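You operate a simulated robot arm through the tools that you are given. There is no shell and no other tool.

You run a simulated robot arm. Do the job below in one go: nothing can be reset, and whatever is moved stays where it is left.

## Task
Wax the wet tomatoes on the carriage with three pumps and dry them on mid heat.
Fine: switch the dryer off when they are dry; leave the dial set and the carriage with the tray of tomatoes in the dryer.

Only the result counts: the job must be done as asked and must still hold three seconds after the hand-in. Knocking over, shifting, dropping, spilling or breaking anything else fails it.

## Robot
A 6-joint arm with a two-finger parallel gripper on a trunk, on a base that drives. Base frame: it is fixed to the floor where the robot stands at the start and does not move with it; the origin is under the middle of the robot, x ahead of it, y to its left, z up. Units: mm, degrees, N and s.
With the tool pointing down near the work surface it reaches from about 580 to 940 mm from the robot's upright axis, wherever it stands. Its first joint turns from -149.0 to 149.0 degrees. Places, roughly: cell tray [2750, -750, 1000]; deck of the tray carriage [2900, -800, 900]; dryer [3200, -1200, 1000]; dryer heat dial [3100, -1200, 1000]; dryer switch [3300, -1300, 1000]; tomato [2750, -750, 1000]; tray carriage [2800, -800, 900]; wax paddle [3000, -900, 1100]. Payload 3.43 kg.
The TCP is the grasp point between the finger pads, 34 mm short of the fingertips. In the tool frame z runs along the fingers and y along their closing line. The gripper opens to 128 mm. The fingers are 24 mm wide and 12 mm thick; the gripper's body (48 by 130 mm) begins 96 mm behind the TCP.
Orientation is that of the tool frame in the base frame, as a unit quaternion [x, y, z, w]. With the fingers straight down and closing along the base's y, the tool's x points along the base's -x, its y along +y and its z along -z.

## Interface
- The arm moves only by the tool send_rows. Its argument "deltas" is one flat list of numbers, 7 for each row, row after row: the shift along the tool's x, y, z in units of 200 mm (1.0 is 200 mm), then the turn, a rotation vector about the tool's x, y, z in units of 90 degrees (1.0 is 90 degrees), then the finger opening in mm, from 0 to 128. In form: [x, y, z, ax, ay, az, hand, x, y, z, ax, ay, az, hand, ...]. A call has 1 to 20 rows; each row is the pose to reach, as a shift and turn from the pose commanded when the call began, along the tool's axes at that moment. A call with a number of a shift or a turn outside -1 to 1 is refused whole. A row lasts 0.2 s, in which the tool goes at most 50 mm and 8.6 degrees; a call with a longer step from one row to the next is refused whole, and so is a gripper value outside its range. Where a pose cannot be reached the arm comes as near as it can. A force on the tool above 50 N (or 10 N above the force at the start of the call, whichever is more), or a blocked arm, ends the call early, and 0.2 s more pass. The fingers move at their own pace (about 108 mm/s each) and stop on an object; they squeeze with about 28 N. The grip force told is the motor's: it shows also when the fingers shut on nothing. Time passes only in rows, and 0.2 s behind the last, so rows that repeat a pose let the fingers close. It gives the time, the measured TCP pose, the force on the tool (base axes), the opening and the grip force at its end, in the units of the frame above (readings bear some noise), with the torque about the TCP (base axes, N m) and any sound that the robot's microphone picked up.
- Cameras (640 x 400 px; columns grow to the right, rows downward): "scene" is now at [42.5, 165.8, 1669.2]; the picture's right is [-0.05, -1.00, 0.00], its down [-0.58, 0.03, -0.81] and it looks along [0.81, -0.04, -0.58] (base axes); focal length 291 px, centre (320, 200). "wrist" rides on the gripper at [76, -11, -160] in the tool frame; the picture's right is [0.15, 0.99, 0.00], its down [-0.88, 0.13, -0.46] and it looks along [-0.45, 0.07, 0.89] (tool axes); focal length 234 px, centre (320, 200). There is no depth. A picture from a camera that has moved, and an enlarged one, comes with that camera's place and axes in the base frame and with its lens.
- capture(camera): a new picture of that camera. It takes no simulated time.
- lift_body(by): slides the trunk up (or, below 0, down) by that many mm; the arm and the scene camera ride with it, the base frame stays. It gives what a move gives, with no picture.
- roll_base(legs): drives the robot by 1 to 6 legs, each [ahead, turn to the left] in mm and degrees, along the robot's own axes; the way and the turn of a leg run together, so that a leg with both is an arc; at most 1500 mm and 180 degrees a leg. The arm and the cameras ride along, it lands a little off, and it stops where it bumps. It gives what a move gives.
- turn_head(pan, tilt): turns the head with the scene camera to pan (to the left, within 155 degrees either way) and tilt (down, from -29 to 69), counted from straight ahead of the robot. It gives what a move gives.
- inspect(camera, box): a new picture of the part [left, top, right, bottom] of that camera's present view, enlarged. It takes no simulated time.
- close_job(): hands the job in; it is judged then, once.

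Places have to be worked out from the pictures, the camera data and where the tool is seen. Open the gripper and draw the arm clear of the work before you hand the job in, unless the task says otherwise.

The tools are called as name(argument=value, ...) on one line, values as JSON. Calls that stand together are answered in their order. send_rows: Moves the arm, as the interface text tells. Its arguments: {"type":"object","properties":{"deltas":{"type":"array","items":{"type":"number"}}},"required":["deltas"]} The other tools are called the same way: lift_body (by) slides the trunk up or down; roll_base (legs) drives the base; turn_head (pan, tilt) turns the head that bears the scene camera; capture (camera) takes a picture; inspect (camera, box) takes an enlarged picture of a part of a camera's view; close_job () hands the job in.

At the start:

```text
time_s: 0.0
tool_pos: [689.0, 25.6, 1143.9]
ee_rot: [0.006, 1.0, 0.0, 0.008]
contact_force: [53.3, 1.3, -96.6]
moment: [-0.3, 0.95, -0.19]
width: 128.1
finger_force: 0.0
trunk travel left (down, up): [-675.0, 35.0]
robot x, y, heading: [1.9, -1.8, 0.2]
head pan, tilt: [-3.0, 35.6]
```

scene: 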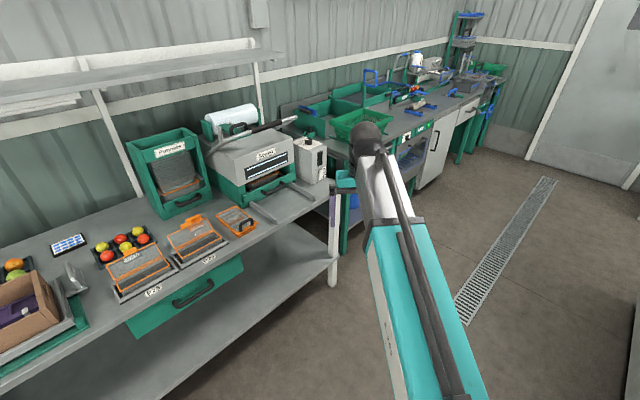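
wrist: 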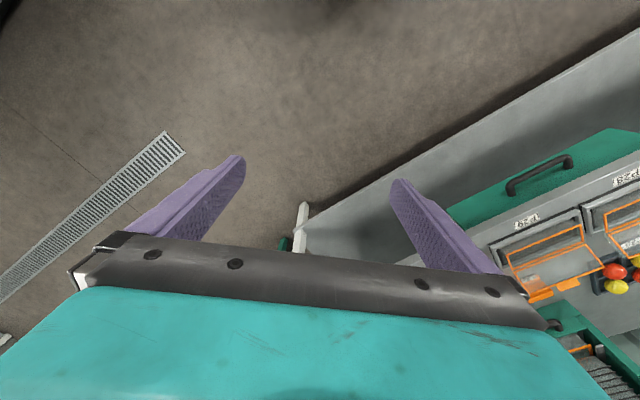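

The work place named (about 2900, -900) lies far ahead and to the right, probably the far bench with blue-handled items. I'll take an enlarged look there first.

inspect(camera="scene", box=[280, 0, 540, 160])

inspect(camera="scene", box=[0, 100, 350, 319])

```text
2.46 times, centred on (410, 80) of scene
camera zoom: at [42.5, 165.8, 1669.2], right [-0.05, -1.0, 0.0], down [-0.58, 0.03, -0.81], along [0.81, -0.04, -0.58], focal length 716 px, centre (98, 495)
```

zoom: 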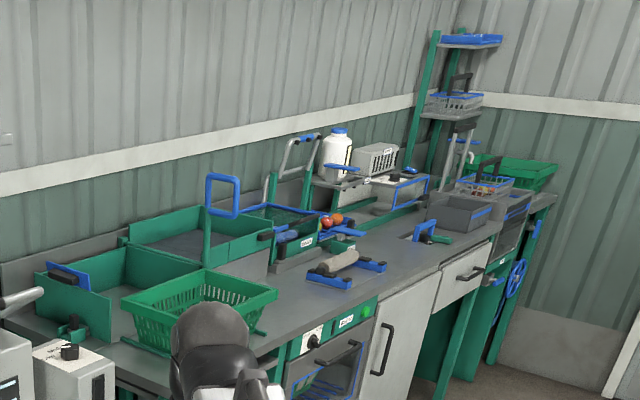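

```text
1.83 times, centred on (175, 210) of scene
camera zoom: at [42.5, 165.8, 1669.2], right [-0.05, -1.0, 0.0], down [-0.58, 0.03, -0.81], along [0.81, -0.04, -0.58], focal length 531 px, centre (585, 183)
```

zoom: 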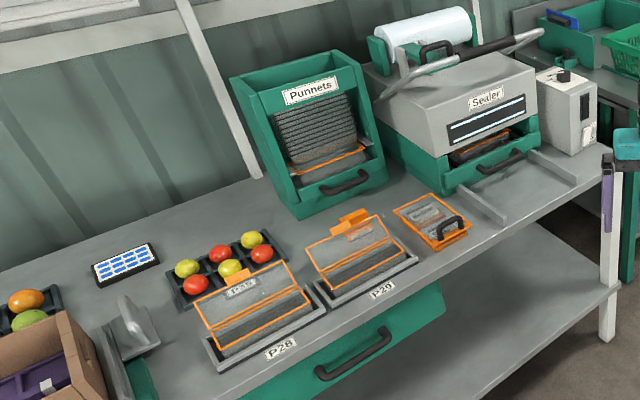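

The tomatoes and carriage sit on the far bench, which runs diagonally (about -50° direction) in front of the wall. Before driving I check the floor to the right for obstacles.

turn_head(pan=-35, tilt=30)

capture(camera="scene")

```text
time_s: 1.0
tool_pos: [690.3, 24.6, 1144.4]
ee_rot: [0.005, 1.0, 0.0, 0.01]
contact_force: [19.3, -0.5, -37.1]
moment: [0.02, 0.32, 0.02]
width: 127.8
finger_force: 0.0
trunk travel left (down, up): [-675.0, 35.0]
robot x, y, heading: [1.4, 2.0, 0.1]
head pan, tilt: [-35.0, 30.0]
```

```text
taken
camera scene: at [29.1, 118.6, 1677.9], right [-0.57, -0.82, 0.0], down [-0.41, 0.29, -0.87], along [0.71, -0.5, -0.5], focal length 291 px, centre (320, 200)
```

scene: 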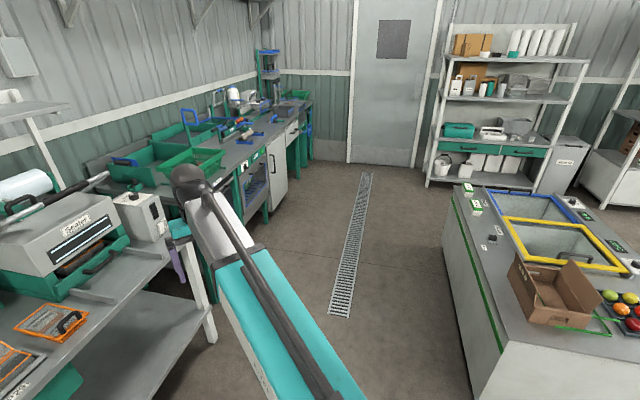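

There is an island bench on my right whose edge runs parallel to the aisle. I look further right and down to see how near it comes to the robot.

turn_head(pan=-75, tilt=50)

capture(camera="scene")

```text
time_s: 2.0
tool_pos: [691.1, 24.7, 1144.3]
ee_rot: [0.005, 1.0, 0.001, 0.01]
contact_force: [19.2, 1.1, -36.2]
moment: [-0.13, 0.33, -0.05]
width: 128.1
finger_force: 0.1
trunk travel left (down, up): [-675.0, 35.0]
robot x, y, heading: [1.1, 2.7, -0.1]
head pan, tilt: [-75.0, 50.0]
```

```text
taken
camera scene: at [-25.0, 96.0, 1648.5], right [-0.97, -0.26, 0.0], down [-0.2, 0.74, -0.64], along [0.17, -0.62, -0.77], focal length 291 px, centre (320, 200)
```

scene: 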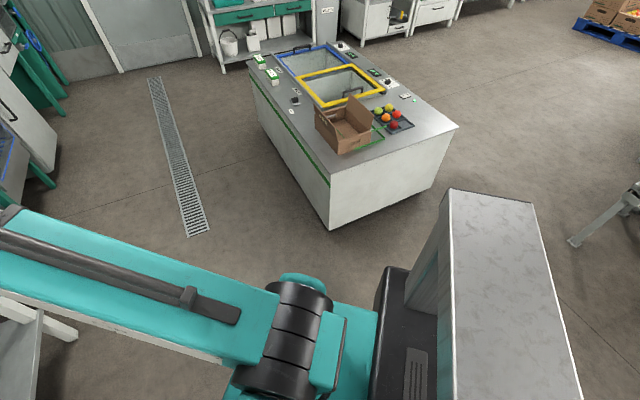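

The island's near corner is around (200, -1000), so a straight course at about -33° stays clear on both sides. I drive about 1800 mm that way and then look again.

roll_base(legs=[[0, -33], [900, 0], [900, 0]])

turn_head(pan=33, tilt=35)

capture(camera="scene")

```text
time_s: 14.5
tool_pos: [2088.9, -1358.8, 1143.3]
ee_rot: [0.293, 0.956, -0.003, 0.011]
contact_force: [14.7, -12.9, -37.0]
moment: [0.54, 0.04, 0.21]
width: 128.1
finger_force: 0.1
trunk travel left (down, up): [-675.0, 35.0]
robot x, y, heading: [1502.1, -992.4, -33.1]
head pan, tilt: [-75.0, 50.0]
```

```text
time_s: 16.4
tool_pos: [2089.1, -1358.0, 1143.4]
ee_rot: [0.293, 0.956, -0.003, 0.011]
contact_force: [11.5, -7.8, -25.8]
moment: [0.07, 0.23, -0.03]
width: 127.9
finger_force: 0.0
trunk travel left (down, up): [-675.0, 35.0]
robot x, y, heading: [1498.6, -997.9, -33.7]
head pan, tilt: [33.0, 35.0]
```

```text
taken
camera scene: at [1645.0, -831.8, 1670.2], right [-0.01, -1.0, 0.0], down [-0.57, 0.0, -0.82], along [0.82, -0.01, -0.57], focal length 291 px, centre (320, 200)
```

scene: 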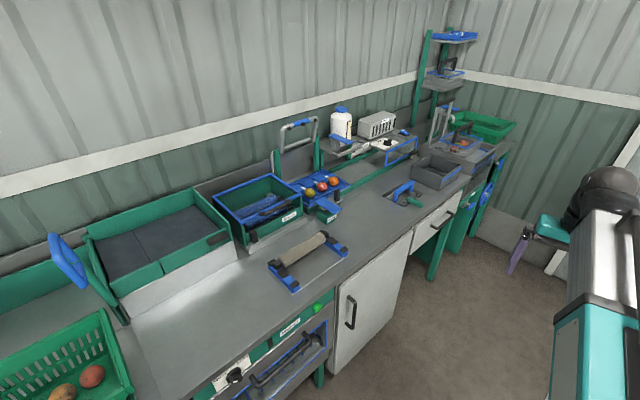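

Now I see the carriage with tomatoes, the wax bottle, and the dryer behind. I enlarge that region.

inspect(camera="scene", box=[260, 90, 440, 220])

inspect(camera="scene", box=[200, 160, 460, 340])

```text
3.08 times, centred on (350, 155) of scene
camera zoom: at [1645.0, -831.8, 1670.2], right [-0.01, -1.0, 0.0], down [-0.57, 0.0, -0.82], along [0.82, -0.01, -0.57], focal length 895 px, centre (228, 338)
```

zoom: 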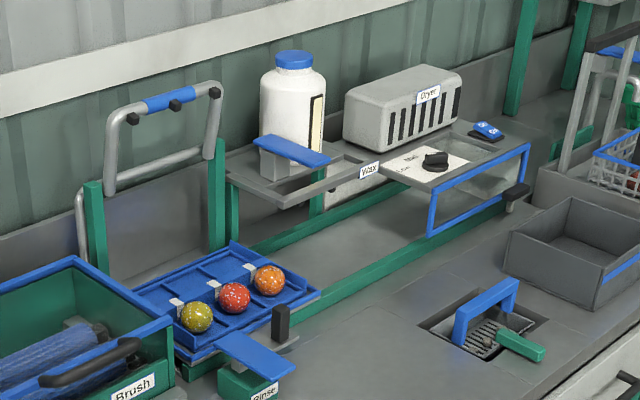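

```text
2.22 times, centred on (330, 250) of scene
camera zoom: at [1645.0, -831.8, 1670.2], right [-0.01, -1.0, 0.0], down [-0.57, 0.0, -0.82], along [0.82, -0.01, -0.57], focal length 646 px, centre (298, 89)
```

zoom: 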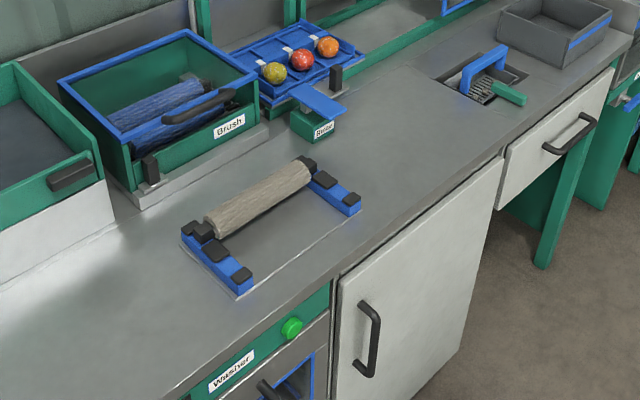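

The line is: brush box, carriage with tomatoes on green rails, wax frame with bottle and blue paddle, then the dryer frame with dial and blue switch on top. I'll drive to a place about 1.1 m in front of the line and face the bench squarely (heading about 42°).

roll_base(legs=[[0, -20.5], [1130, 0], [0, 95.5]])

turn_head(pan=0, tilt=30)

capture(camera="scene")

capture(camera="wrist")

```text
time_s: 29.8
tool_pos: [2672.9, -1424.4, 1142.9]
ee_rot: [-0.349, 0.937, 0.004, 0.01]
contact_force: [3.2, 20.4, -28.2]
moment: [-2.0, -1.3, -1.19]
width: 128.0
finger_force: 0.0
trunk travel left (down, up): [-675.0, 35.0]
robot x, y, heading: [2148.1, -1871.4, 40.6]
head pan, tilt: [33.0, 35.0]
```

```text
time_s: 30.8
tool_pos: [2673.8, -1423.2, 1144.2]
ee_rot: [-0.349, 0.937, 0.004, 0.011]
contact_force: [13.0, 2.7, -20.3]
moment: [0.68, 0.92, 0.58]
width: 127.8
finger_force: 0.1
trunk travel left (down, up): [-675.0, 35.0]
robot x, y, heading: [2148.3, -1876.0, 40.9]
head pan, tilt: [0.0, 30.0]
```

```text
taken
camera scene: at [2071.0, -1714.3, 1677.9], right [0.66, -0.75, 0.0], down [-0.38, -0.33, -0.87], along [0.65, 0.57, -0.5], focal length 291 px, centre (320, 200)
```

scene: 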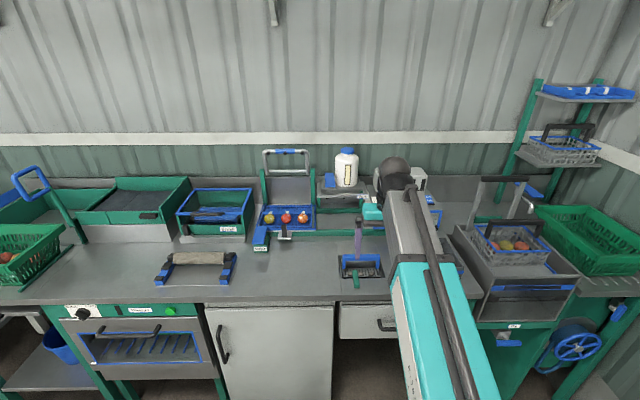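

```text
taken
camera wrist: at [2621.0, -1484.3, 1301.9], right [-0.76, 0.65, 0.0], down [0.57, 0.67, 0.48], along [0.31, 0.36, -0.88], focal length 234 px, centre (320, 200)
```

wrist: 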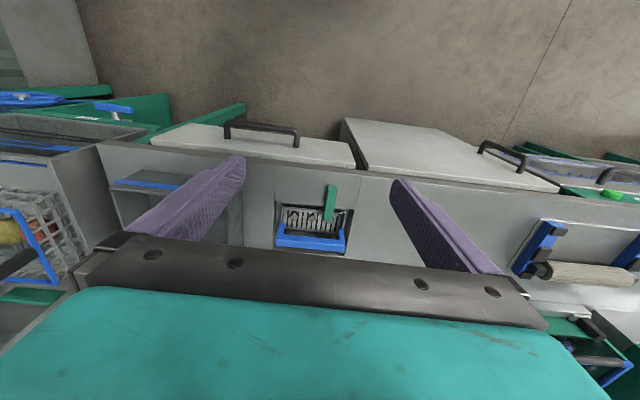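

The bench is square to my view; bench front edge is about 720 mm ahead of my axis, carriage post at bench-left, dryer hidden behind the arm. I raise the tool 100 mm, then roll 350 mm closer.

send_rows(deltas=[0, 0, -0.2, 0, 0, 0, 128, 0, 0, -0.4, 0, 0, 0, 128, 0, 0, -0.6, 0, 0, 0, 128])

roll_base(legs=[[350, 0]])

turn_head(pan=0, tilt=40)

capture(camera="scene")

capture(camera="wrist")

```text
time_s: 31.1
tool_pos: [2676.2, -1422.5, 1152.5]
ee_rot: [-0.35, 0.937, 0.006, 0.016]
contact_force: [7.5, 6.7, -16.0]
moment: [-0.33, 0.28, -0.01]
width: 128.0
finger_force: 0.1
trunk travel left (down, up): [-675.0, 35.0]
robot x, y, heading: [2147.3, -1871.1, 40.8]
head pan, tilt: [0.0, 30.0]
stopped in row 1: the force on the tool passed its limit at 82 N (the readings are from after the stop); the commanded pose is now the measured one
```

```text
time_s: 33.6
tool_pos: [2935.6, -1189.7, 1152.0]
ee_rot: [-0.351, 0.936, 0.006, 0.016]
contact_force: [13.6, 9.9, -29.5]
moment: [-0.01, 0.39, 0.11]
width: 127.9
finger_force: 0.1
trunk travel left (down, up): [-675.0, 35.0]
robot x, y, heading: [2408.6, -1641.0, 41.3]
head pan, tilt: [0.0, 30.0]
```

```text
time_s: 34.3
tool_pos: [2936.4, -1190.6, 1152.1]
ee_rot: [-0.351, 0.936, 0.007, 0.017]
contact_force: [7.9, 6.9, -17.1]
moment: [-0.21, 0.22, -0.01]
width: 127.9
finger_force: 0.1
trunk travel left (down, up): [-675.0, 35.0]
robot x, y, heading: [2411.8, -1645.0, 41.4]
head pan, tilt: [0.0, 40.0]
```

```text
taken
camera scene: at [2329.2, -1489.2, 1662.7], right [0.66, -0.75, 0.0], down [-0.48, -0.42, -0.77], along [0.58, 0.51, -0.64], focal length 291 px, centre (320, 200)
```

scene: 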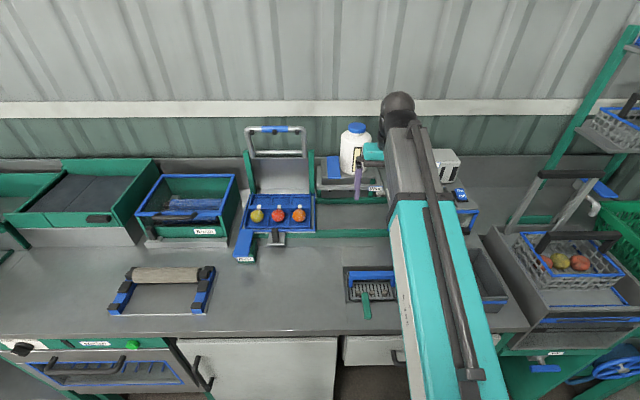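

```text
taken
camera wrist: at [2882.4, -1252.6, 1309.0], right [-0.76, 0.65, 0.0], down [0.57, 0.67, 0.49], along [0.32, 0.37, -0.87], focal length 234 px, centre (320, 200)
```

wrist: 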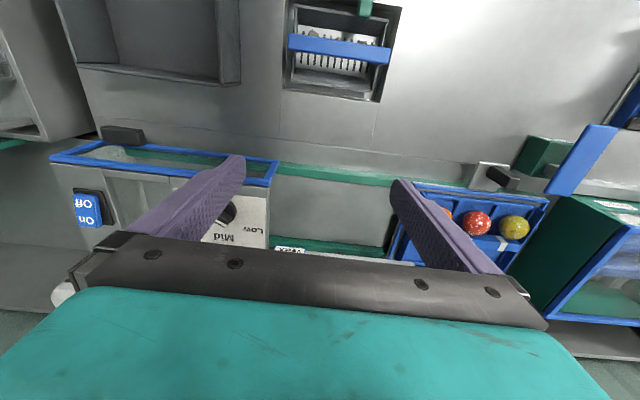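

Fast rows trip the force limit, so I'll use smaller steps from now on. The wrist view shows the dryer dial (Low/Mid/…), the blue On/Off switch and a blue-framed window; I enlarge both views.

inspect(camera="wrist", box=[40, 110, 320, 285])

inspect(camera="wrist", box=[380, 110, 640, 272])

inspect(camera="scene", box=[220, 110, 400, 270])

inspect(camera="scene", box=[400, 130, 540, 270])

```text
2.29 times, centred on (180, 198) of wrist
camera zoom: at [2882.4, -1252.6, 1309.0], right [-0.76, 0.65, 0.0], down [0.57, 0.67, 0.49], along [0.32, 0.37, -0.87], focal length 535 px, centre (640, 206)
```

zoom: 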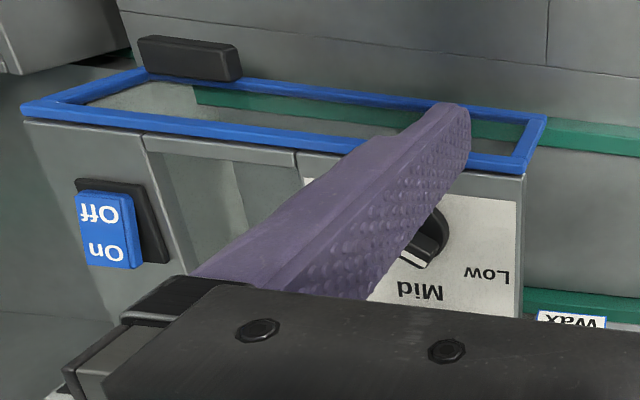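

```text
2.46 times, centred on (510, 191) of wrist
camera zoom: at [2882.4, -1252.6, 1309.0], right [-0.76, 0.65, 0.0], down [0.57, 0.67, 0.49], along [0.32, 0.37, -0.87], focal length 576 px, centre (-148, 222)
```

zoom: 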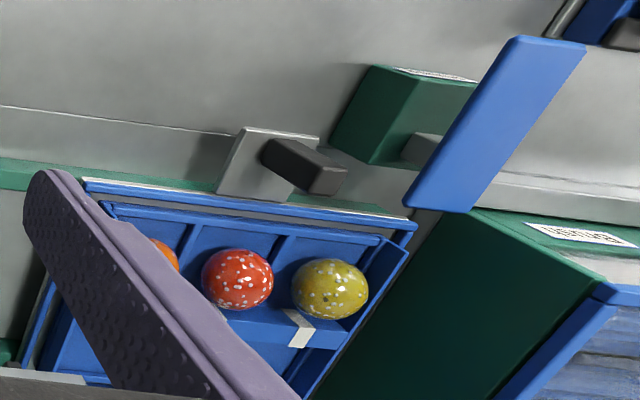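

```text
2.50 times, centred on (310, 190) of scene
camera zoom: at [2329.2, -1489.2, 1662.7], right [0.66, -0.75, 0.0], down [-0.48, -0.42, -0.77], along [0.58, 0.51, -0.64], focal length 727 px, centre (345, 225)
```

zoom: 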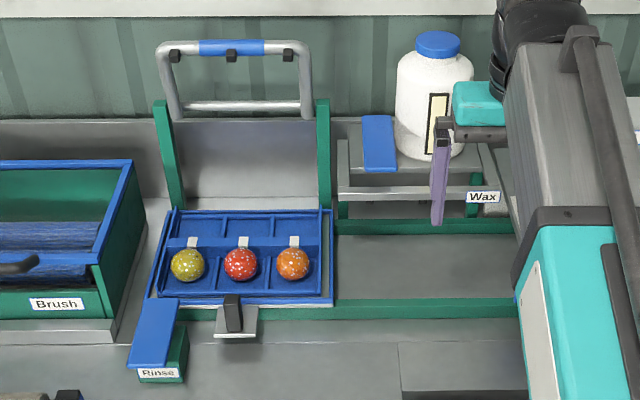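

```text
2.86 times, centred on (470, 200) of scene
camera zoom: at [2329.2, -1489.2, 1662.7], right [0.66, -0.75, 0.0], down [-0.48, -0.42, -0.77], along [0.58, 0.51, -0.64], focal length 831 px, centre (-109, 200)
```

zoom: 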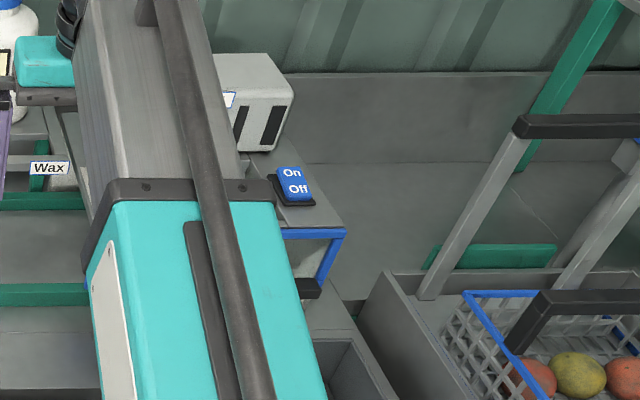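

The rails run at about -47.5°; I place the carriage post at roughly (2744, -922, top 966), the wax frame about 270 mm further along, and the dryer another 270 mm on. I move the tool left in gentle steps toward the post, which also frees the scene view of the dryer.

send_rows(deltas=[0, 0.04, 0, 0, 0.002, -0.001, 128, -0.005, 0.1, 0, 0, 0.004, -0.003, 120, -0.01, 0.18, 0, 0, 0.006, -0.005, 110, -0.015, 0.27, 0, 0, 0.008, -0.006, 100, -0.02, 0.37, 0, 0, 0.01, -0.008, 90, -0.03, 0.47, 0, 0, 0.012, -0.01, 80, -0.035, 0.57, 0, 0, 0.014, -0.011, 70, -0.04, 0.67, 0, 0, 0.016, -0.012, 60, -0.045, 0.77, 0, 0, 0.018, -0.013, 60, -0.05, 0.86, 0, 0, 0.02, -0.014, 60, -0.055, 0.93, 0, 0, 0.021, -0.015, 60, -0.06, 0.97, 0, 0, 0.022, -0.0156, 60, -0.06, 0.98, 0, 0, 0.022, -0.0156, 60])

capture(camera="scene")

capture(camera="wrist")

```text
time_s: 34.9
tool_pos: [2923.5, -1175.2, 1150.9]
ee_rot: [-0.355, 0.935, 0.006, 0.016]
contact_force: [2.5, 7.0, -10.8]
moment: [-0.6, -0.15, -0.31]
width: 109.9
finger_force: 0.0
trunk travel left (down, up): [-675.0, 35.0]
robot x, y, heading: [2412.6, -1643.5, 41.5]
head pan, tilt: [0.0, 40.0]
stopped in row 3: the force on the tool passed its limit at 52 N (the readings are from after the stop); the commanded pose is now the measured one
```

```text
taken
camera scene: at [2329.2, -1489.4, 1662.6], right [0.66, -0.75, 0.0], down [-0.48, -0.42, -0.77], along [0.58, 0.51, -0.64], focal length 291 px, centre (320, 200)
```

scene: 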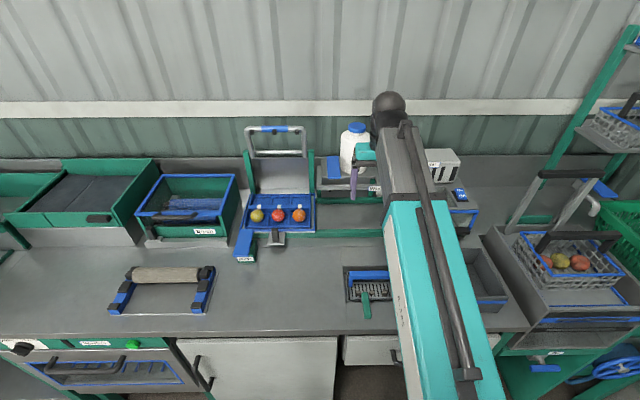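

```text
taken
camera wrist: at [2871.3, -1236.6, 1308.3], right [-0.77, 0.64, -0.01], down [0.56, 0.67, 0.49], along [0.32, 0.37, -0.87], focal length 234 px, centre (320, 200)
```

wrist: 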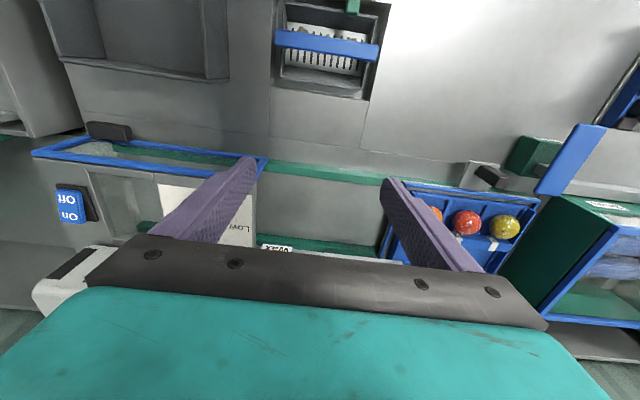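

The limit tripped again at 52 N from the arm's own inertia, with no sign of contact. I try slower, uniform 8–10 mm rows without changing the fingers.

send_rows(deltas=[0, 0.02, 0, 0, 0, 0, 110, 0, 0.05, 0, 0, 0, 0, 110, 0, 0.09, 0, 0, 0, 0, 110, 0, 0.13, 0, 0, 0, 0, 110, 0, 0.175, 0, 0, 0, 0, 110, 0, 0.22, 0, 0, 0, 0, 110, 0, 0.27, 0, 0, 0, 0, 110, 0, 0.32, 0, 0, 0, 0, 110, 0, 0.37, 0, 0, 0, 0, 110, 0, 0.42, 0, 0, 0, 0, 110, 0, 0.47, 0, 0, 0, 0, 110, 0, 0.52, 0, 0, 0, 0, 110, 0, 0.57, 0, 0, 0, 0, 110, 0, 0.62, 0, 0, 0, 0, 110, 0, 0.67, 0, 0, 0, 0, 110, 0, 0.71, 0, 0, 0, 0, 110, 0, 0.75, 0, 0, 0, 0, 110, 0, 0.78, 0, 0, 0, 0, 110, 0, 0.8, 0, 0, 0, 0, 110, 0, 0.8, 0, 0, 0, 0, 110])

```text
time_s: 39.1
tool_pos: [2817.6, -1055.7, 1151.3]
ee_rot: [-0.355, 0.935, 0.006, 0.015]
contact_force: [-1.0, 0.3, -0.4]
moment: [0.03, 0.01, -0.01]
width: 110.2
finger_force: 0.0
trunk travel left (down, up): [-675.0, 35.0]
robot x, y, heading: [2412.1, -1641.1, 41.4]
head pan, tilt: [0.0, 40.0]
```

That went smoothly and the force reading settled to zero. Now I check the view of the dryer and the wax station.

capture(camera="scene")

inspect(camera="scene", box=[310, 110, 510, 260])

capture(camera="wrist")

```text
taken
camera scene: at [2329.0, -1489.3, 1662.6], right [0.66, -0.75, 0.0], down [-0.48, -0.42, -0.77], along [0.58, 0.51, -0.64], focal length 291 px, centre (320, 200)
```

scene: 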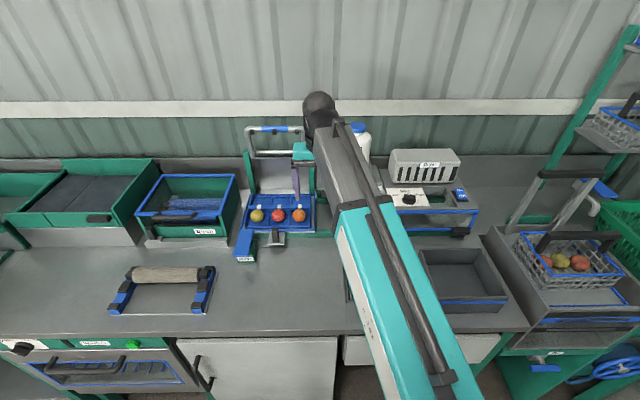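

```text
2.67 times, centred on (410, 185) of scene
camera zoom: at [2329.0, -1489.3, 1662.6], right [0.66, -0.75, 0.0], down [-0.48, -0.42, -0.77], along [0.58, 0.51, -0.64], focal length 776 px, centre (80, 240)
```

zoom: 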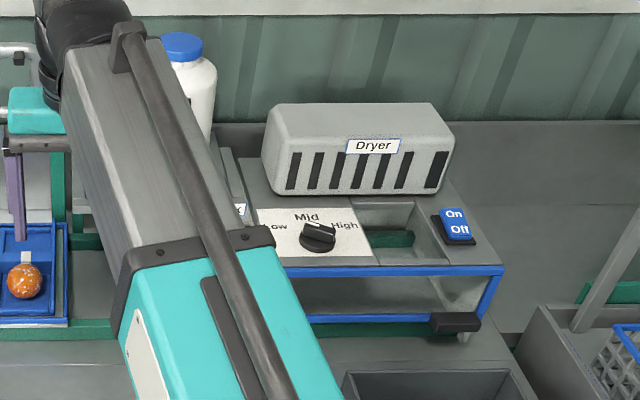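

```text
taken
camera wrist: at [2764.6, -1117.2, 1308.7], right [-0.77, 0.64, -0.01], down [0.56, 0.67, 0.48], along [0.31, 0.37, -0.88], focal length 234 px, centre (320, 200)
```

wrist: 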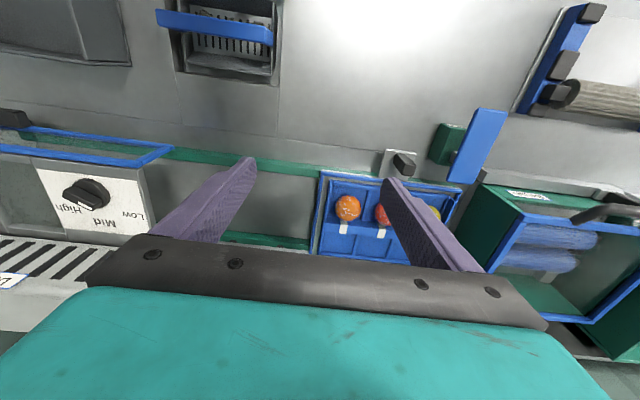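

The scene view now shows the dryer clearly. I enlarge the dial, the blue frame and the handle, and the post under the wrist camera.

inspect(camera="scene", box=[375, 170, 495, 250])

inspect(camera="wrist", box=[0, 100, 180, 260])

inspect(camera="wrist", box=[300, 100, 520, 270])

```text
5.00 times, centred on (435, 210) of scene
camera zoom: at [2329.0, -1489.3, 1662.6], right [0.66, -0.75, 0.0], down [-0.48, -0.42, -0.77], along [0.58, 0.51, -0.64], focal length 1454 px, centre (-255, 150)
```

zoom: 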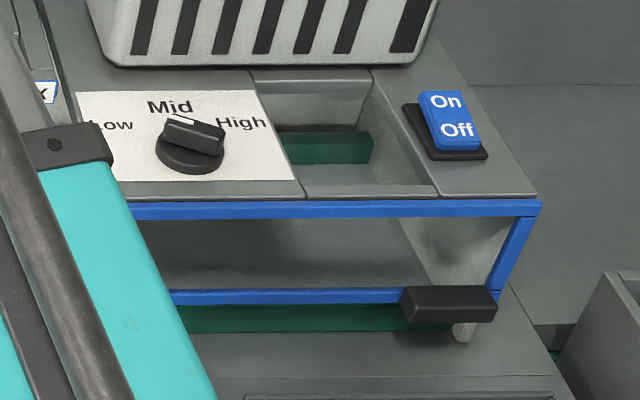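

```text
2.50 times, centred on (90, 180) of wrist
camera zoom: at [2764.6, -1117.2, 1308.7], right [-0.77, 0.64, -0.01], down [0.56, 0.67, 0.48], along [0.31, 0.37, -0.88], focal length 585 px, centre (895, 250)
```

zoom: 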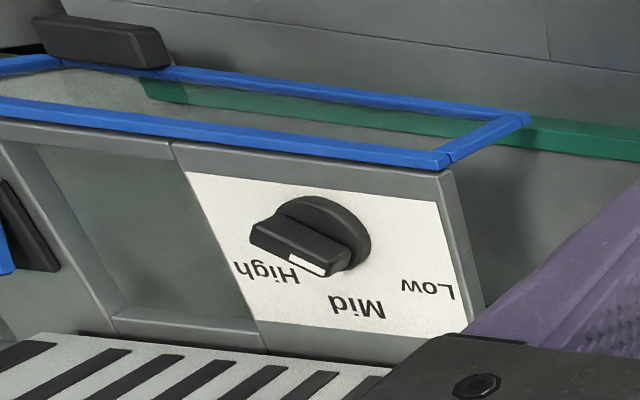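

```text
2.35 times, centred on (410, 185) of wrist
camera zoom: at [2764.6, -1117.2, 1308.7], right [-0.77, 0.64, -0.01], down [0.56, 0.67, 0.48], along [0.31, 0.37, -0.88], focal length 551 px, centre (108, 235)
```

zoom: 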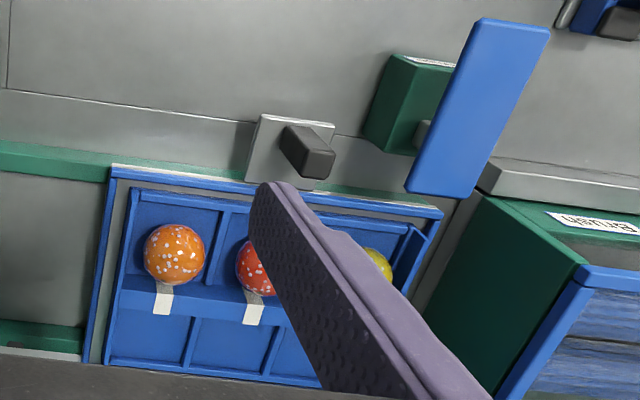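

The pointer now sits between Mid and High, and the post stands clear in front of the tray. I bring the tool over the post (about 60 mm above its top), narrowing the fingers to 60 mm and levelling the small tilt.

send_rows(deltas=[-0.002, 0.011, 0.007, 0, 0.0003, -0.0002, 110, -0.006, 0.033, 0.02, 0, 0.001, -0.0005, 110, -0.012, 0.063, 0.039, 0, 0.002, -0.001, 105, -0.019, 0.1, 0.061, 0, 0.003, -0.0014, 100, -0.026, 0.141, 0.086, 0, 0.004, -0.002, 95, -0.035, 0.185, 0.114, 0, 0.0055, -0.0025, 90, -0.043, 0.23, 0.141, 0, 0.007, -0.003, 85, -0.051, 0.274, 0.168, 0, 0.008, -0.0037, 80, -0.06, 0.319, 0.196, 0, 0.0094, -0.0043, 75, -0.068, 0.363, 0.223, 0, 0.0107, -0.005, 70, -0.076, 0.408, 0.25, 0, 0.012, -0.0055, 65, -0.084, 0.452, 0.278, 0, 0.0133, -0.006, 60, -0.093, 0.496, 0.305, 0, 0.0146, -0.0067, 60, -0.101, 0.541, 0.332, 0, 0.016, -0.0073, 60, -0.109, 0.585, 0.359, 0, 0.0172, -0.008, 60, -0.118, 0.63, 0.387, 0, 0.0185, -0.0085, 60, -0.125, 0.667, 0.41, 0, 0.0196, -0.009, 60, -0.131, 0.7, 0.43, 0, 0.0206, -0.0095, 60, -0.136, 0.726, 0.446, 0, 0.0214, -0.01, 60, -0.1385, 0.741, 0.455, 0, 0.0218, -0.01, 60])

capture(camera="wrist")

capture(camera="scene")

```text
time_s: 43.3
tool_pos: [2742.9, -924.6, 1059.6]
ee_rot: [-0.363, 0.932, -0.001, -0.001]
contact_force: [0.3, 0.1, -0.6]
moment: [0.0, -0.02, -0.05]
width: 60.1
finger_force: 0.0
trunk travel left (down, up): [-675.0, 35.0]
robot x, y, heading: [2413.0, -1645.8, 41.4]
head pan, tilt: [0.0, 40.0]
```

```text
taken
camera wrist: at [2694.1, -982.7, 1220.4], right [-0.78, 0.63, 0.0], down [0.56, 0.69, 0.45], along [0.29, 0.35, -0.89], focal length 234 px, centre (320, 200)
```

wrist: 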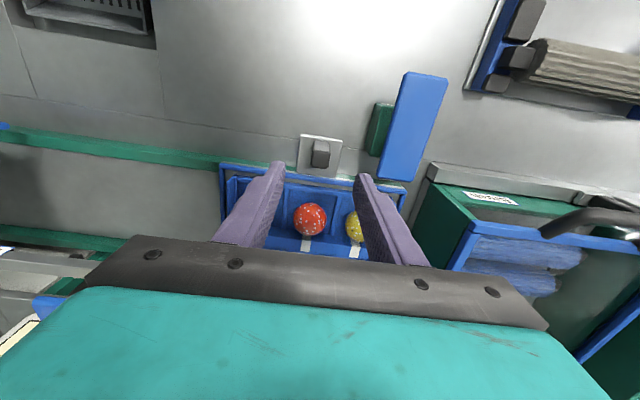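

```text
taken
camera scene: at [2329.0, -1489.3, 1662.6], right [0.66, -0.75, 0.0], down [-0.48, -0.42, -0.77], along [0.58, 0.51, -0.64], focal length 291 px, centre (320, 200)
```

scene: 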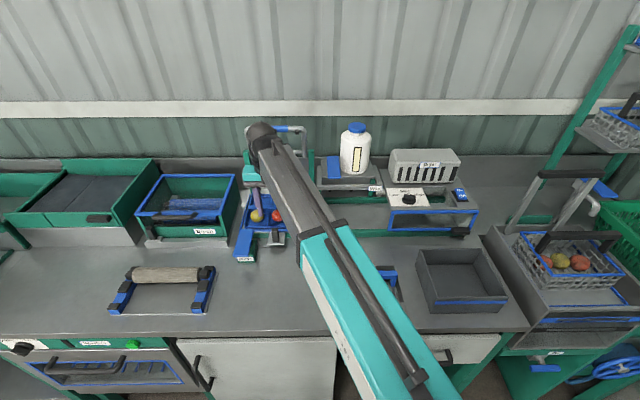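

The tool is near the post. I enlarge the wrist view around the post and fingertips, and the scene view of the wax and dryer stations which is now free.

inspect(camera="wrist", box=[200, 60, 460, 270])

inspect(camera="scene", box=[310, 110, 490, 250])

```text
1.90 times, centred on (330, 165) of wrist
camera zoom: at [2694.1, -982.7, 1220.4], right [-0.78, 0.63, 0.0], down [0.56, 0.69, 0.45], along [0.29, 0.35, -0.89], focal length 446 px, centre (301, 267)
```

zoom: 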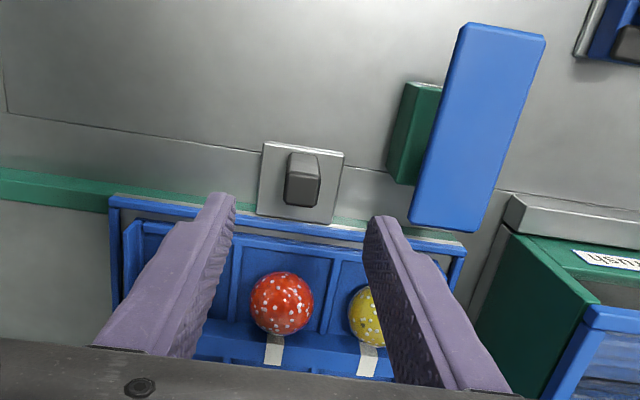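

```text
2.86 times, centred on (400, 180) of scene
camera zoom: at [2329.0, -1489.3, 1662.6], right [0.66, -0.75, 0.0], down [-0.48, -0.42, -0.77], along [0.58, 0.51, -0.64], focal length 831 px, centre (91, 257)
```

zoom: 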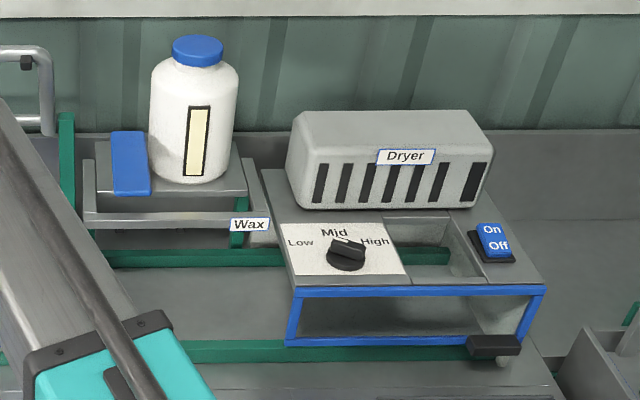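

Post top is at about (2745, -921, 966), 1 mm off in the rail direction; the fingers will straddle it. I close to 44 mm, shift 6 mm toward me to stay clear of the dryer frame later, and lower to TCP z ≈ 950.

send_rows(deltas=[0.01, 0, 0.01, 0, 0, 0, 52, 0.02, 0, 0.03, 0, 0, 0, 44, 0.03, 0, 0.06, 0, 0, 0, 44, 0.03, 0, 0.1, 0, 0, 0, 44, 0.03, 0, 0.145, 0, 0, 0, 44, 0.03, 0, 0.19, 0, 0, 0, 44, 0.03, 0, 0.235, 0, 0, 0, 44, 0.03, 0, 0.28, 0, 0, 0, 44, 0.03, 0, 0.325, 0, 0, 0, 44, 0.03, 0, 0.37, 0, 0, 0, 44, 0.03, 0, 0.415, 0, 0, 0, 44, 0.03, 0, 0.455, 0, 0, 0, 44, 0.03, 0, 0.49, 0, 0, 0, 44, 0.03, 0, 0.52, 0, 0, 0, 44, 0.03, 0, 0.54, 0, 0, 0, 44, 0.03, 0, 0.547, 0, 0, 0, 44])

capture(camera="wrist")

inspect(camera="wrist", box=[200, 60, 460, 270])

```text
time_s: 46.7
tool_pos: [2737.4, -928.5, 952.5]
ee_rot: [-0.362, 0.932, 0.0, -0.001]
contact_force: [0.5, 0.3, -0.2]
moment: [0.02, -0.02, -0.01]
width: 43.9
finger_force: 0.0
trunk travel left (down, up): [-675.0, 35.0]
robot x, y, heading: [2413.8, -1642.9, 41.3]
head pan, tilt: [0.0, 40.0]
```

```text
taken
camera wrist: at [2689.5, -987.6, 1111.7], right [-0.78, 0.63, 0.0], down [0.56, 0.69, 0.45], along [0.29, 0.35, -0.89], focal length 234 px, centre (320, 200)
```

wrist: 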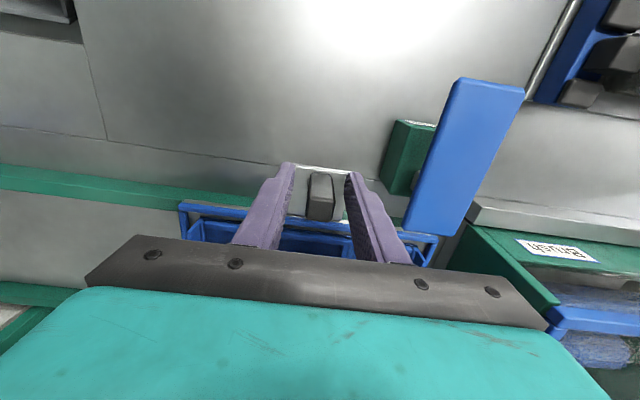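

```text
1.90 times, centred on (330, 165) of wrist
camera zoom: at [2689.5, -987.6, 1111.7], right [-0.78, 0.63, 0.0], down [0.56, 0.69, 0.45], along [0.29, 0.35, -0.89], focal length 446 px, centre (301, 267)
```

zoom: 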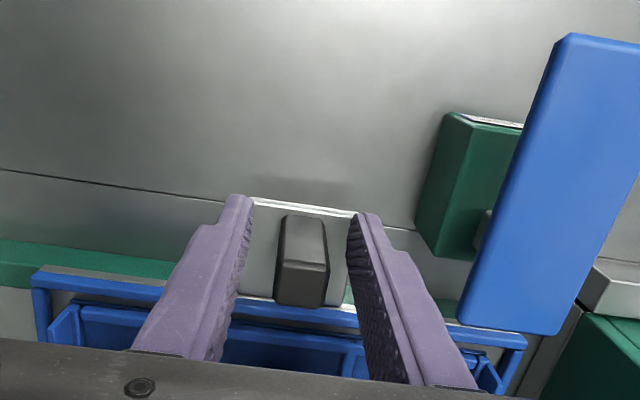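

The post sits between the fingers with free play on both sides. I now push the carriage along the rail direction about 150 mm, slowly.

send_rows(deltas=[0, -0.01, 0, 0, 0, 0, 44, 0, -0.03, 0, 0, 0, 0, 44, 0, -0.055, 0, 0, 0, 0, 44, 0, -0.085, 0, 0, 0, 0, 44, 0, -0.12, 0, 0, 0, 0, 44, 0, -0.16, 0, 0, 0, 0, 44, 0, -0.2, 0, 0, 0, 0, 44, 0, -0.245, 0, 0, 0, 0, 44, 0, -0.29, 0, 0, 0, 0, 44, 0, -0.335, 0, 0, 0, 0, 44, 0, -0.38, 0, 0, 0, 0, 44, 0, -0.425, 0, 0, 0, 0, 44, 0, -0.47, 0, 0, 0, 0, 44, 0, -0.515, 0, 0, 0, 0, 44, 0, -0.56, 0, 0, 0, 0, 44, 0, -0.605, 0, 0, 0, 0, 44, 0, -0.65, 0, 0, 0, 0, 44, 0, -0.69, 0, 0, 0, 0, 44, 0, -0.72, 0, 0, 0, 0, 44, 0, -0.74, 0, 0, 0, 0, 44])

capture(camera="wrist")

capture(camera="scene")

```text
time_s: 50.9
tool_pos: [2839.0, -1036.7, 952.1]
ee_rot: [-0.363, 0.932, -0.001, 0.0]
contact_force: [-0.5, 1.4, -0.5]
moment: [0.08, 0.04, -0.02]
width: 45.4
finger_force: 1.5
trunk travel left (down, up): [-675.0, 35.0]
robot x, y, heading: [2408.8, -1640.9, 41.2]
head pan, tilt: [0.0, 40.0]
```

```text
taken
camera wrist: at [2790.0, -1096.0, 1112.1], right [-0.78, 0.63, 0.0], down [0.56, 0.69, 0.45], along [0.29, 0.35, -0.89], focal length 234 px, centre (320, 200)
```

wrist: 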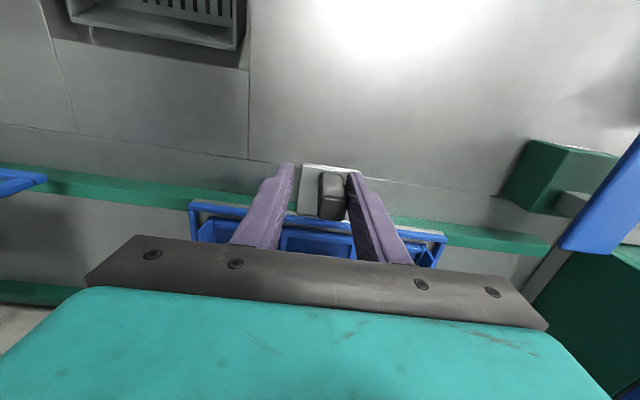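

```text
taken
camera scene: at [2329.0, -1489.1, 1662.6], right [0.66, -0.75, 0.0], down [-0.48, -0.42, -0.77], along [0.58, 0.51, -0.64], focal length 291 px, centre (320, 200)
```

scene: 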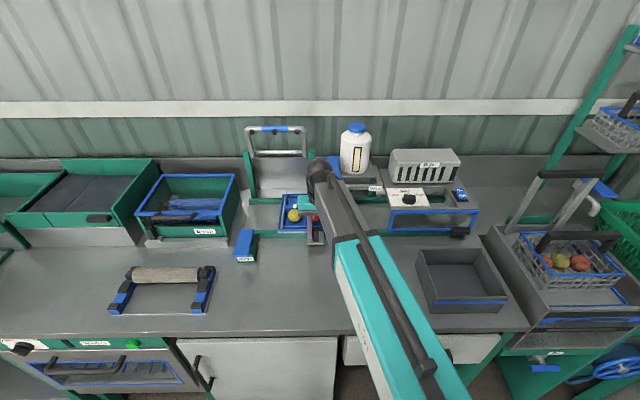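

The carriage slides freely with about 1.5 N. I push another 131 mm to centre the tray under the wax frame (post at rail coordinate about 2802).

send_rows(deltas=[0, -0.01, 0, 0, 0, 0, 44, 0, -0.03, 0, 0, 0, 0, 44, 0, -0.055, 0, 0, 0, 0, 44, 0, -0.085, 0, 0, 0, 0, 44, 0, -0.12, 0, 0, 0, 0, 44, 0, -0.16, 0, 0, 0, 0, 44, 0, -0.2, 0, 0, 0, 0, 44, 0, -0.24, 0, 0, 0, 0, 44, 0, -0.28, 0, 0, 0, 0, 44, 0, -0.32, 0, 0, 0, 0, 44, 0, -0.36, 0, 0, 0, 0, 44, 0, -0.4, 0, 0, 0, 0, 44, 0, -0.44, 0, 0, 0, 0, 44, 0, -0.48, 0, 0, 0, 0, 44, 0, -0.52, 0, 0, 0, 0, 44, 0, -0.56, 0, 0, 0, 0, 44, 0, -0.6, 0, 0, 0, 0, 44, 0, -0.63, 0, 0, 0, 0, 44, 0, -0.65, 0, 0, 0, 0, 44, 0, -0.656, 0, 0, 0, 0, 44])

capture(camera="wrist")

capture(camera="scene")

inspect(camera="wrist", box=[60, 80, 400, 270])

inspect(camera="scene", box=[260, 110, 440, 250])

```text
time_s: 55.1
tool_pos: [2926.2, -1134.3, 952.3]
ee_rot: [-0.362, 0.932, -0.001, -0.001]
contact_force: [-1.1, 1.2, 0.2]
moment: [0.04, -0.01, -0.02]
width: 44.3
finger_force: 0.2
trunk travel left (down, up): [-675.0, 35.0]
robot x, y, heading: [2409.8, -1644.1, 41.5]
head pan, tilt: [0.0, 40.0]
```

```text
taken
camera wrist: at [2878.2, -1193.7, 1111.9], right [-0.78, 0.63, 0.0], down [0.56, 0.69, 0.45], along [0.29, 0.35, -0.89], focal length 234 px, centre (320, 200)
```

wrist: 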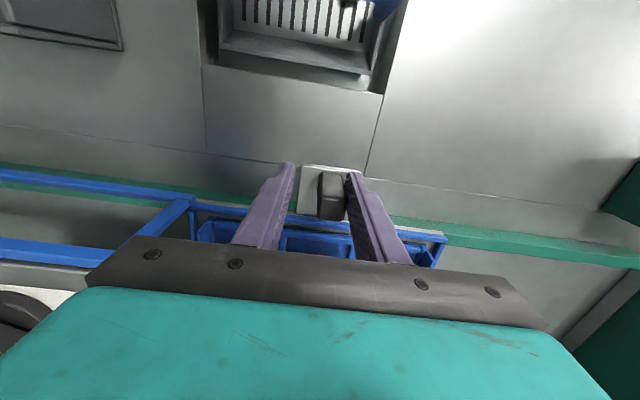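

```text
taken
camera scene: at [2329.0, -1489.3, 1662.6], right [0.66, -0.75, 0.0], down [-0.48, -0.42, -0.77], along [0.58, 0.51, -0.64], focal length 291 px, centre (320, 200)
```

scene: 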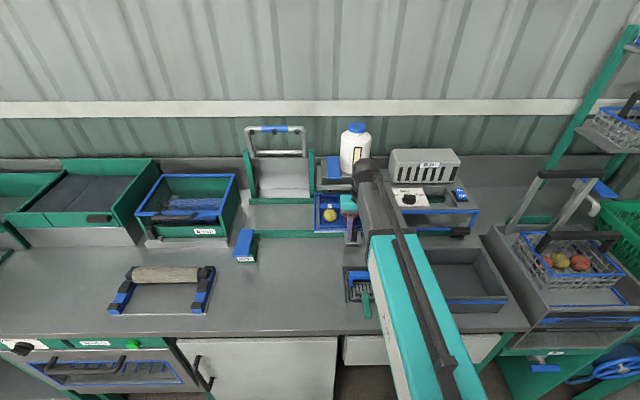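

```text
1.88 times, centred on (230, 175) of wrist
camera zoom: at [2878.2, -1193.7, 1111.9], right [-0.78, 0.63, 0.0], down [0.56, 0.69, 0.45], along [0.29, 0.35, -0.89], focal length 441 px, centre (489, 247)
```

zoom: 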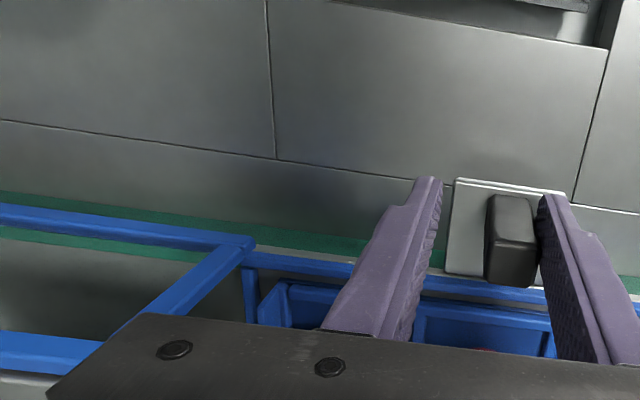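

```text
2.86 times, centred on (350, 180) of scene
camera zoom: at [2329.0, -1489.3, 1662.6], right [0.66, -0.75, 0.0], down [-0.48, -0.42, -0.77], along [0.58, 0.51, -0.64], focal length 831 px, centre (234, 257)
```

zoom: 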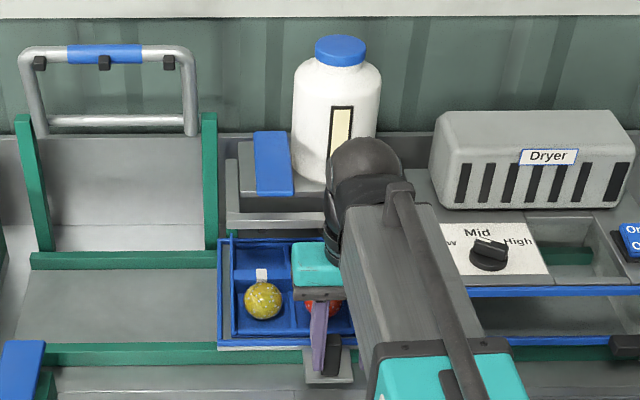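

Tray is under the wax frame (2677–2927 vs. frame 2679–2925 in rail coordinate). I centre the fingers around the post again and lift straight up 200 mm.

send_rows(deltas=[0, 0.02, 0, 0, 0, 0, 44, 0, 0.045, 0, 0, 0, 0, 44, 0, 0.062, -0.005, 0, 0, 0, 44, 0, 0.062, -0.03, 0, 0, 0, 44, 0, 0.062, -0.07, 0, 0, 0, 44, 0, 0.062, -0.12, 0, 0, 0, 44, 0, 0.062, -0.18, 0, 0, 0, 44, 0, 0.062, -0.25, 0, 0, 0, 44, 0, 0.062, -0.32, 0, 0, 0, 44, 0, 0.062, -0.39, 0, 0, 0, 44, 0, 0.062, -0.46, 0, 0, 0, 44, 0, 0.062, -0.53, 0, 0, 0, 44, 0, 0.062, -0.6, 0, 0, 0, 44, 0, 0.062, -0.67, 0, 0, 0, 44, 0, 0.062, -0.74, 0, 0, 0, 44, 0, 0.062, -0.81, 0, 0, 0, 44, 0, 0.062, -0.88, 0, 0, 0, 44, 0, 0.062, -0.94, 0, 0, 0, 44, 0, 0.062, -0.98, 0, 0, 0, 44, 0, 0.062, -1.0, 0, 0, 0, 44])

capture(camera="wrist")

capture(camera="scene")

```text
time_s: 59.1
tool_pos: [2920.6, -1123.1, 1147.2]
ee_rot: [-0.364, 0.932, 0.002, 0.004]
contact_force: [7.2, 6.7, -14.9]
moment: [-0.34, 0.2, -0.05]
width: 44.1
finger_force: 0.0
trunk travel left (down, up): [-675.0, 35.0]
robot x, y, heading: [2413.3, -1641.7, 41.2]
head pan, tilt: [0.0, 40.0]
stopped in row 20: the force on the tool passed its limit at 58 N (the readings are from after the stop); the commanded pose is now the measured one
```

```text
taken
camera wrist: at [2871.2, -1182.0, 1306.2], right [-0.78, 0.63, 0.0], down [0.56, 0.69, 0.47], along [0.29, 0.36, -0.89], focal length 234 px, centre (320, 200)
```

wrist: 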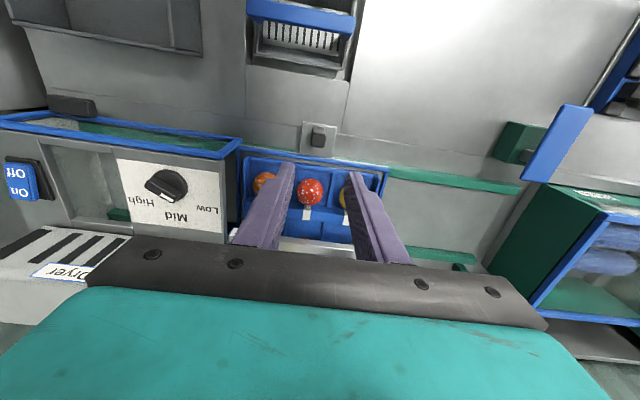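

```text
taken
camera scene: at [2329.1, -1489.3, 1662.6], right [0.66, -0.75, 0.0], down [-0.48, -0.42, -0.77], along [0.58, 0.51, -0.64], focal length 291 px, centre (320, 200)
```

scene: 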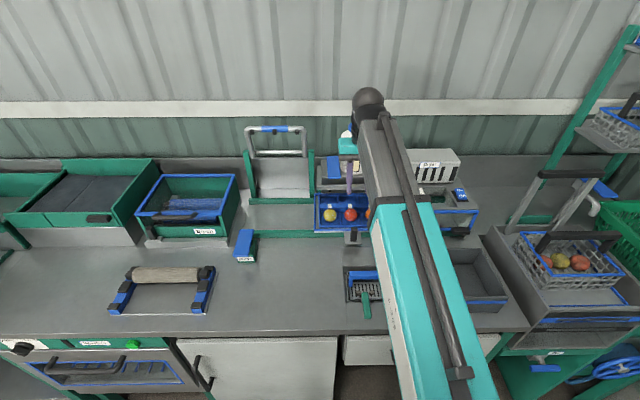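

Around z ≈ 1150 the arm reaches the end of its travel (same place as the earlier stops), so I should stay lower or use the trunk. I raise the trunk by 35 mm to get headroom over the paddle.

lift_body(by=35)

inspect(camera="scene", box=[300, 120, 420, 220])

```text
time_s: 59.9
tool_pos: [2921.2, -1122.0, 1182.8]
ee_rot: [-0.363, 0.932, 0.001, 0.004]
contact_force: [9.2, 11.6, -28.0]
moment: [-0.34, 0.19, -0.03]
width: 44.2
finger_force: 0.1
trunk travel left (down, up): [-710.0, 0.0]
robot x, y, heading: [2408.4, -1644.4, 41.3]
head pan, tilt: [0.0, 40.0]
```

```text
4.00 times, centred on (360, 170) of scene
camera zoom: at [2329.1, -1489.2, 1697.6], right [0.66, -0.75, 0.0], down [-0.48, -0.42, -0.77], along [0.58, 0.51, -0.64], focal length 1163 px, centre (160, 320)
```

zoom: 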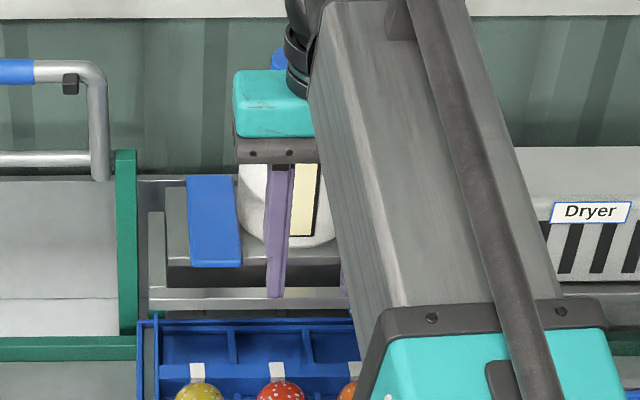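

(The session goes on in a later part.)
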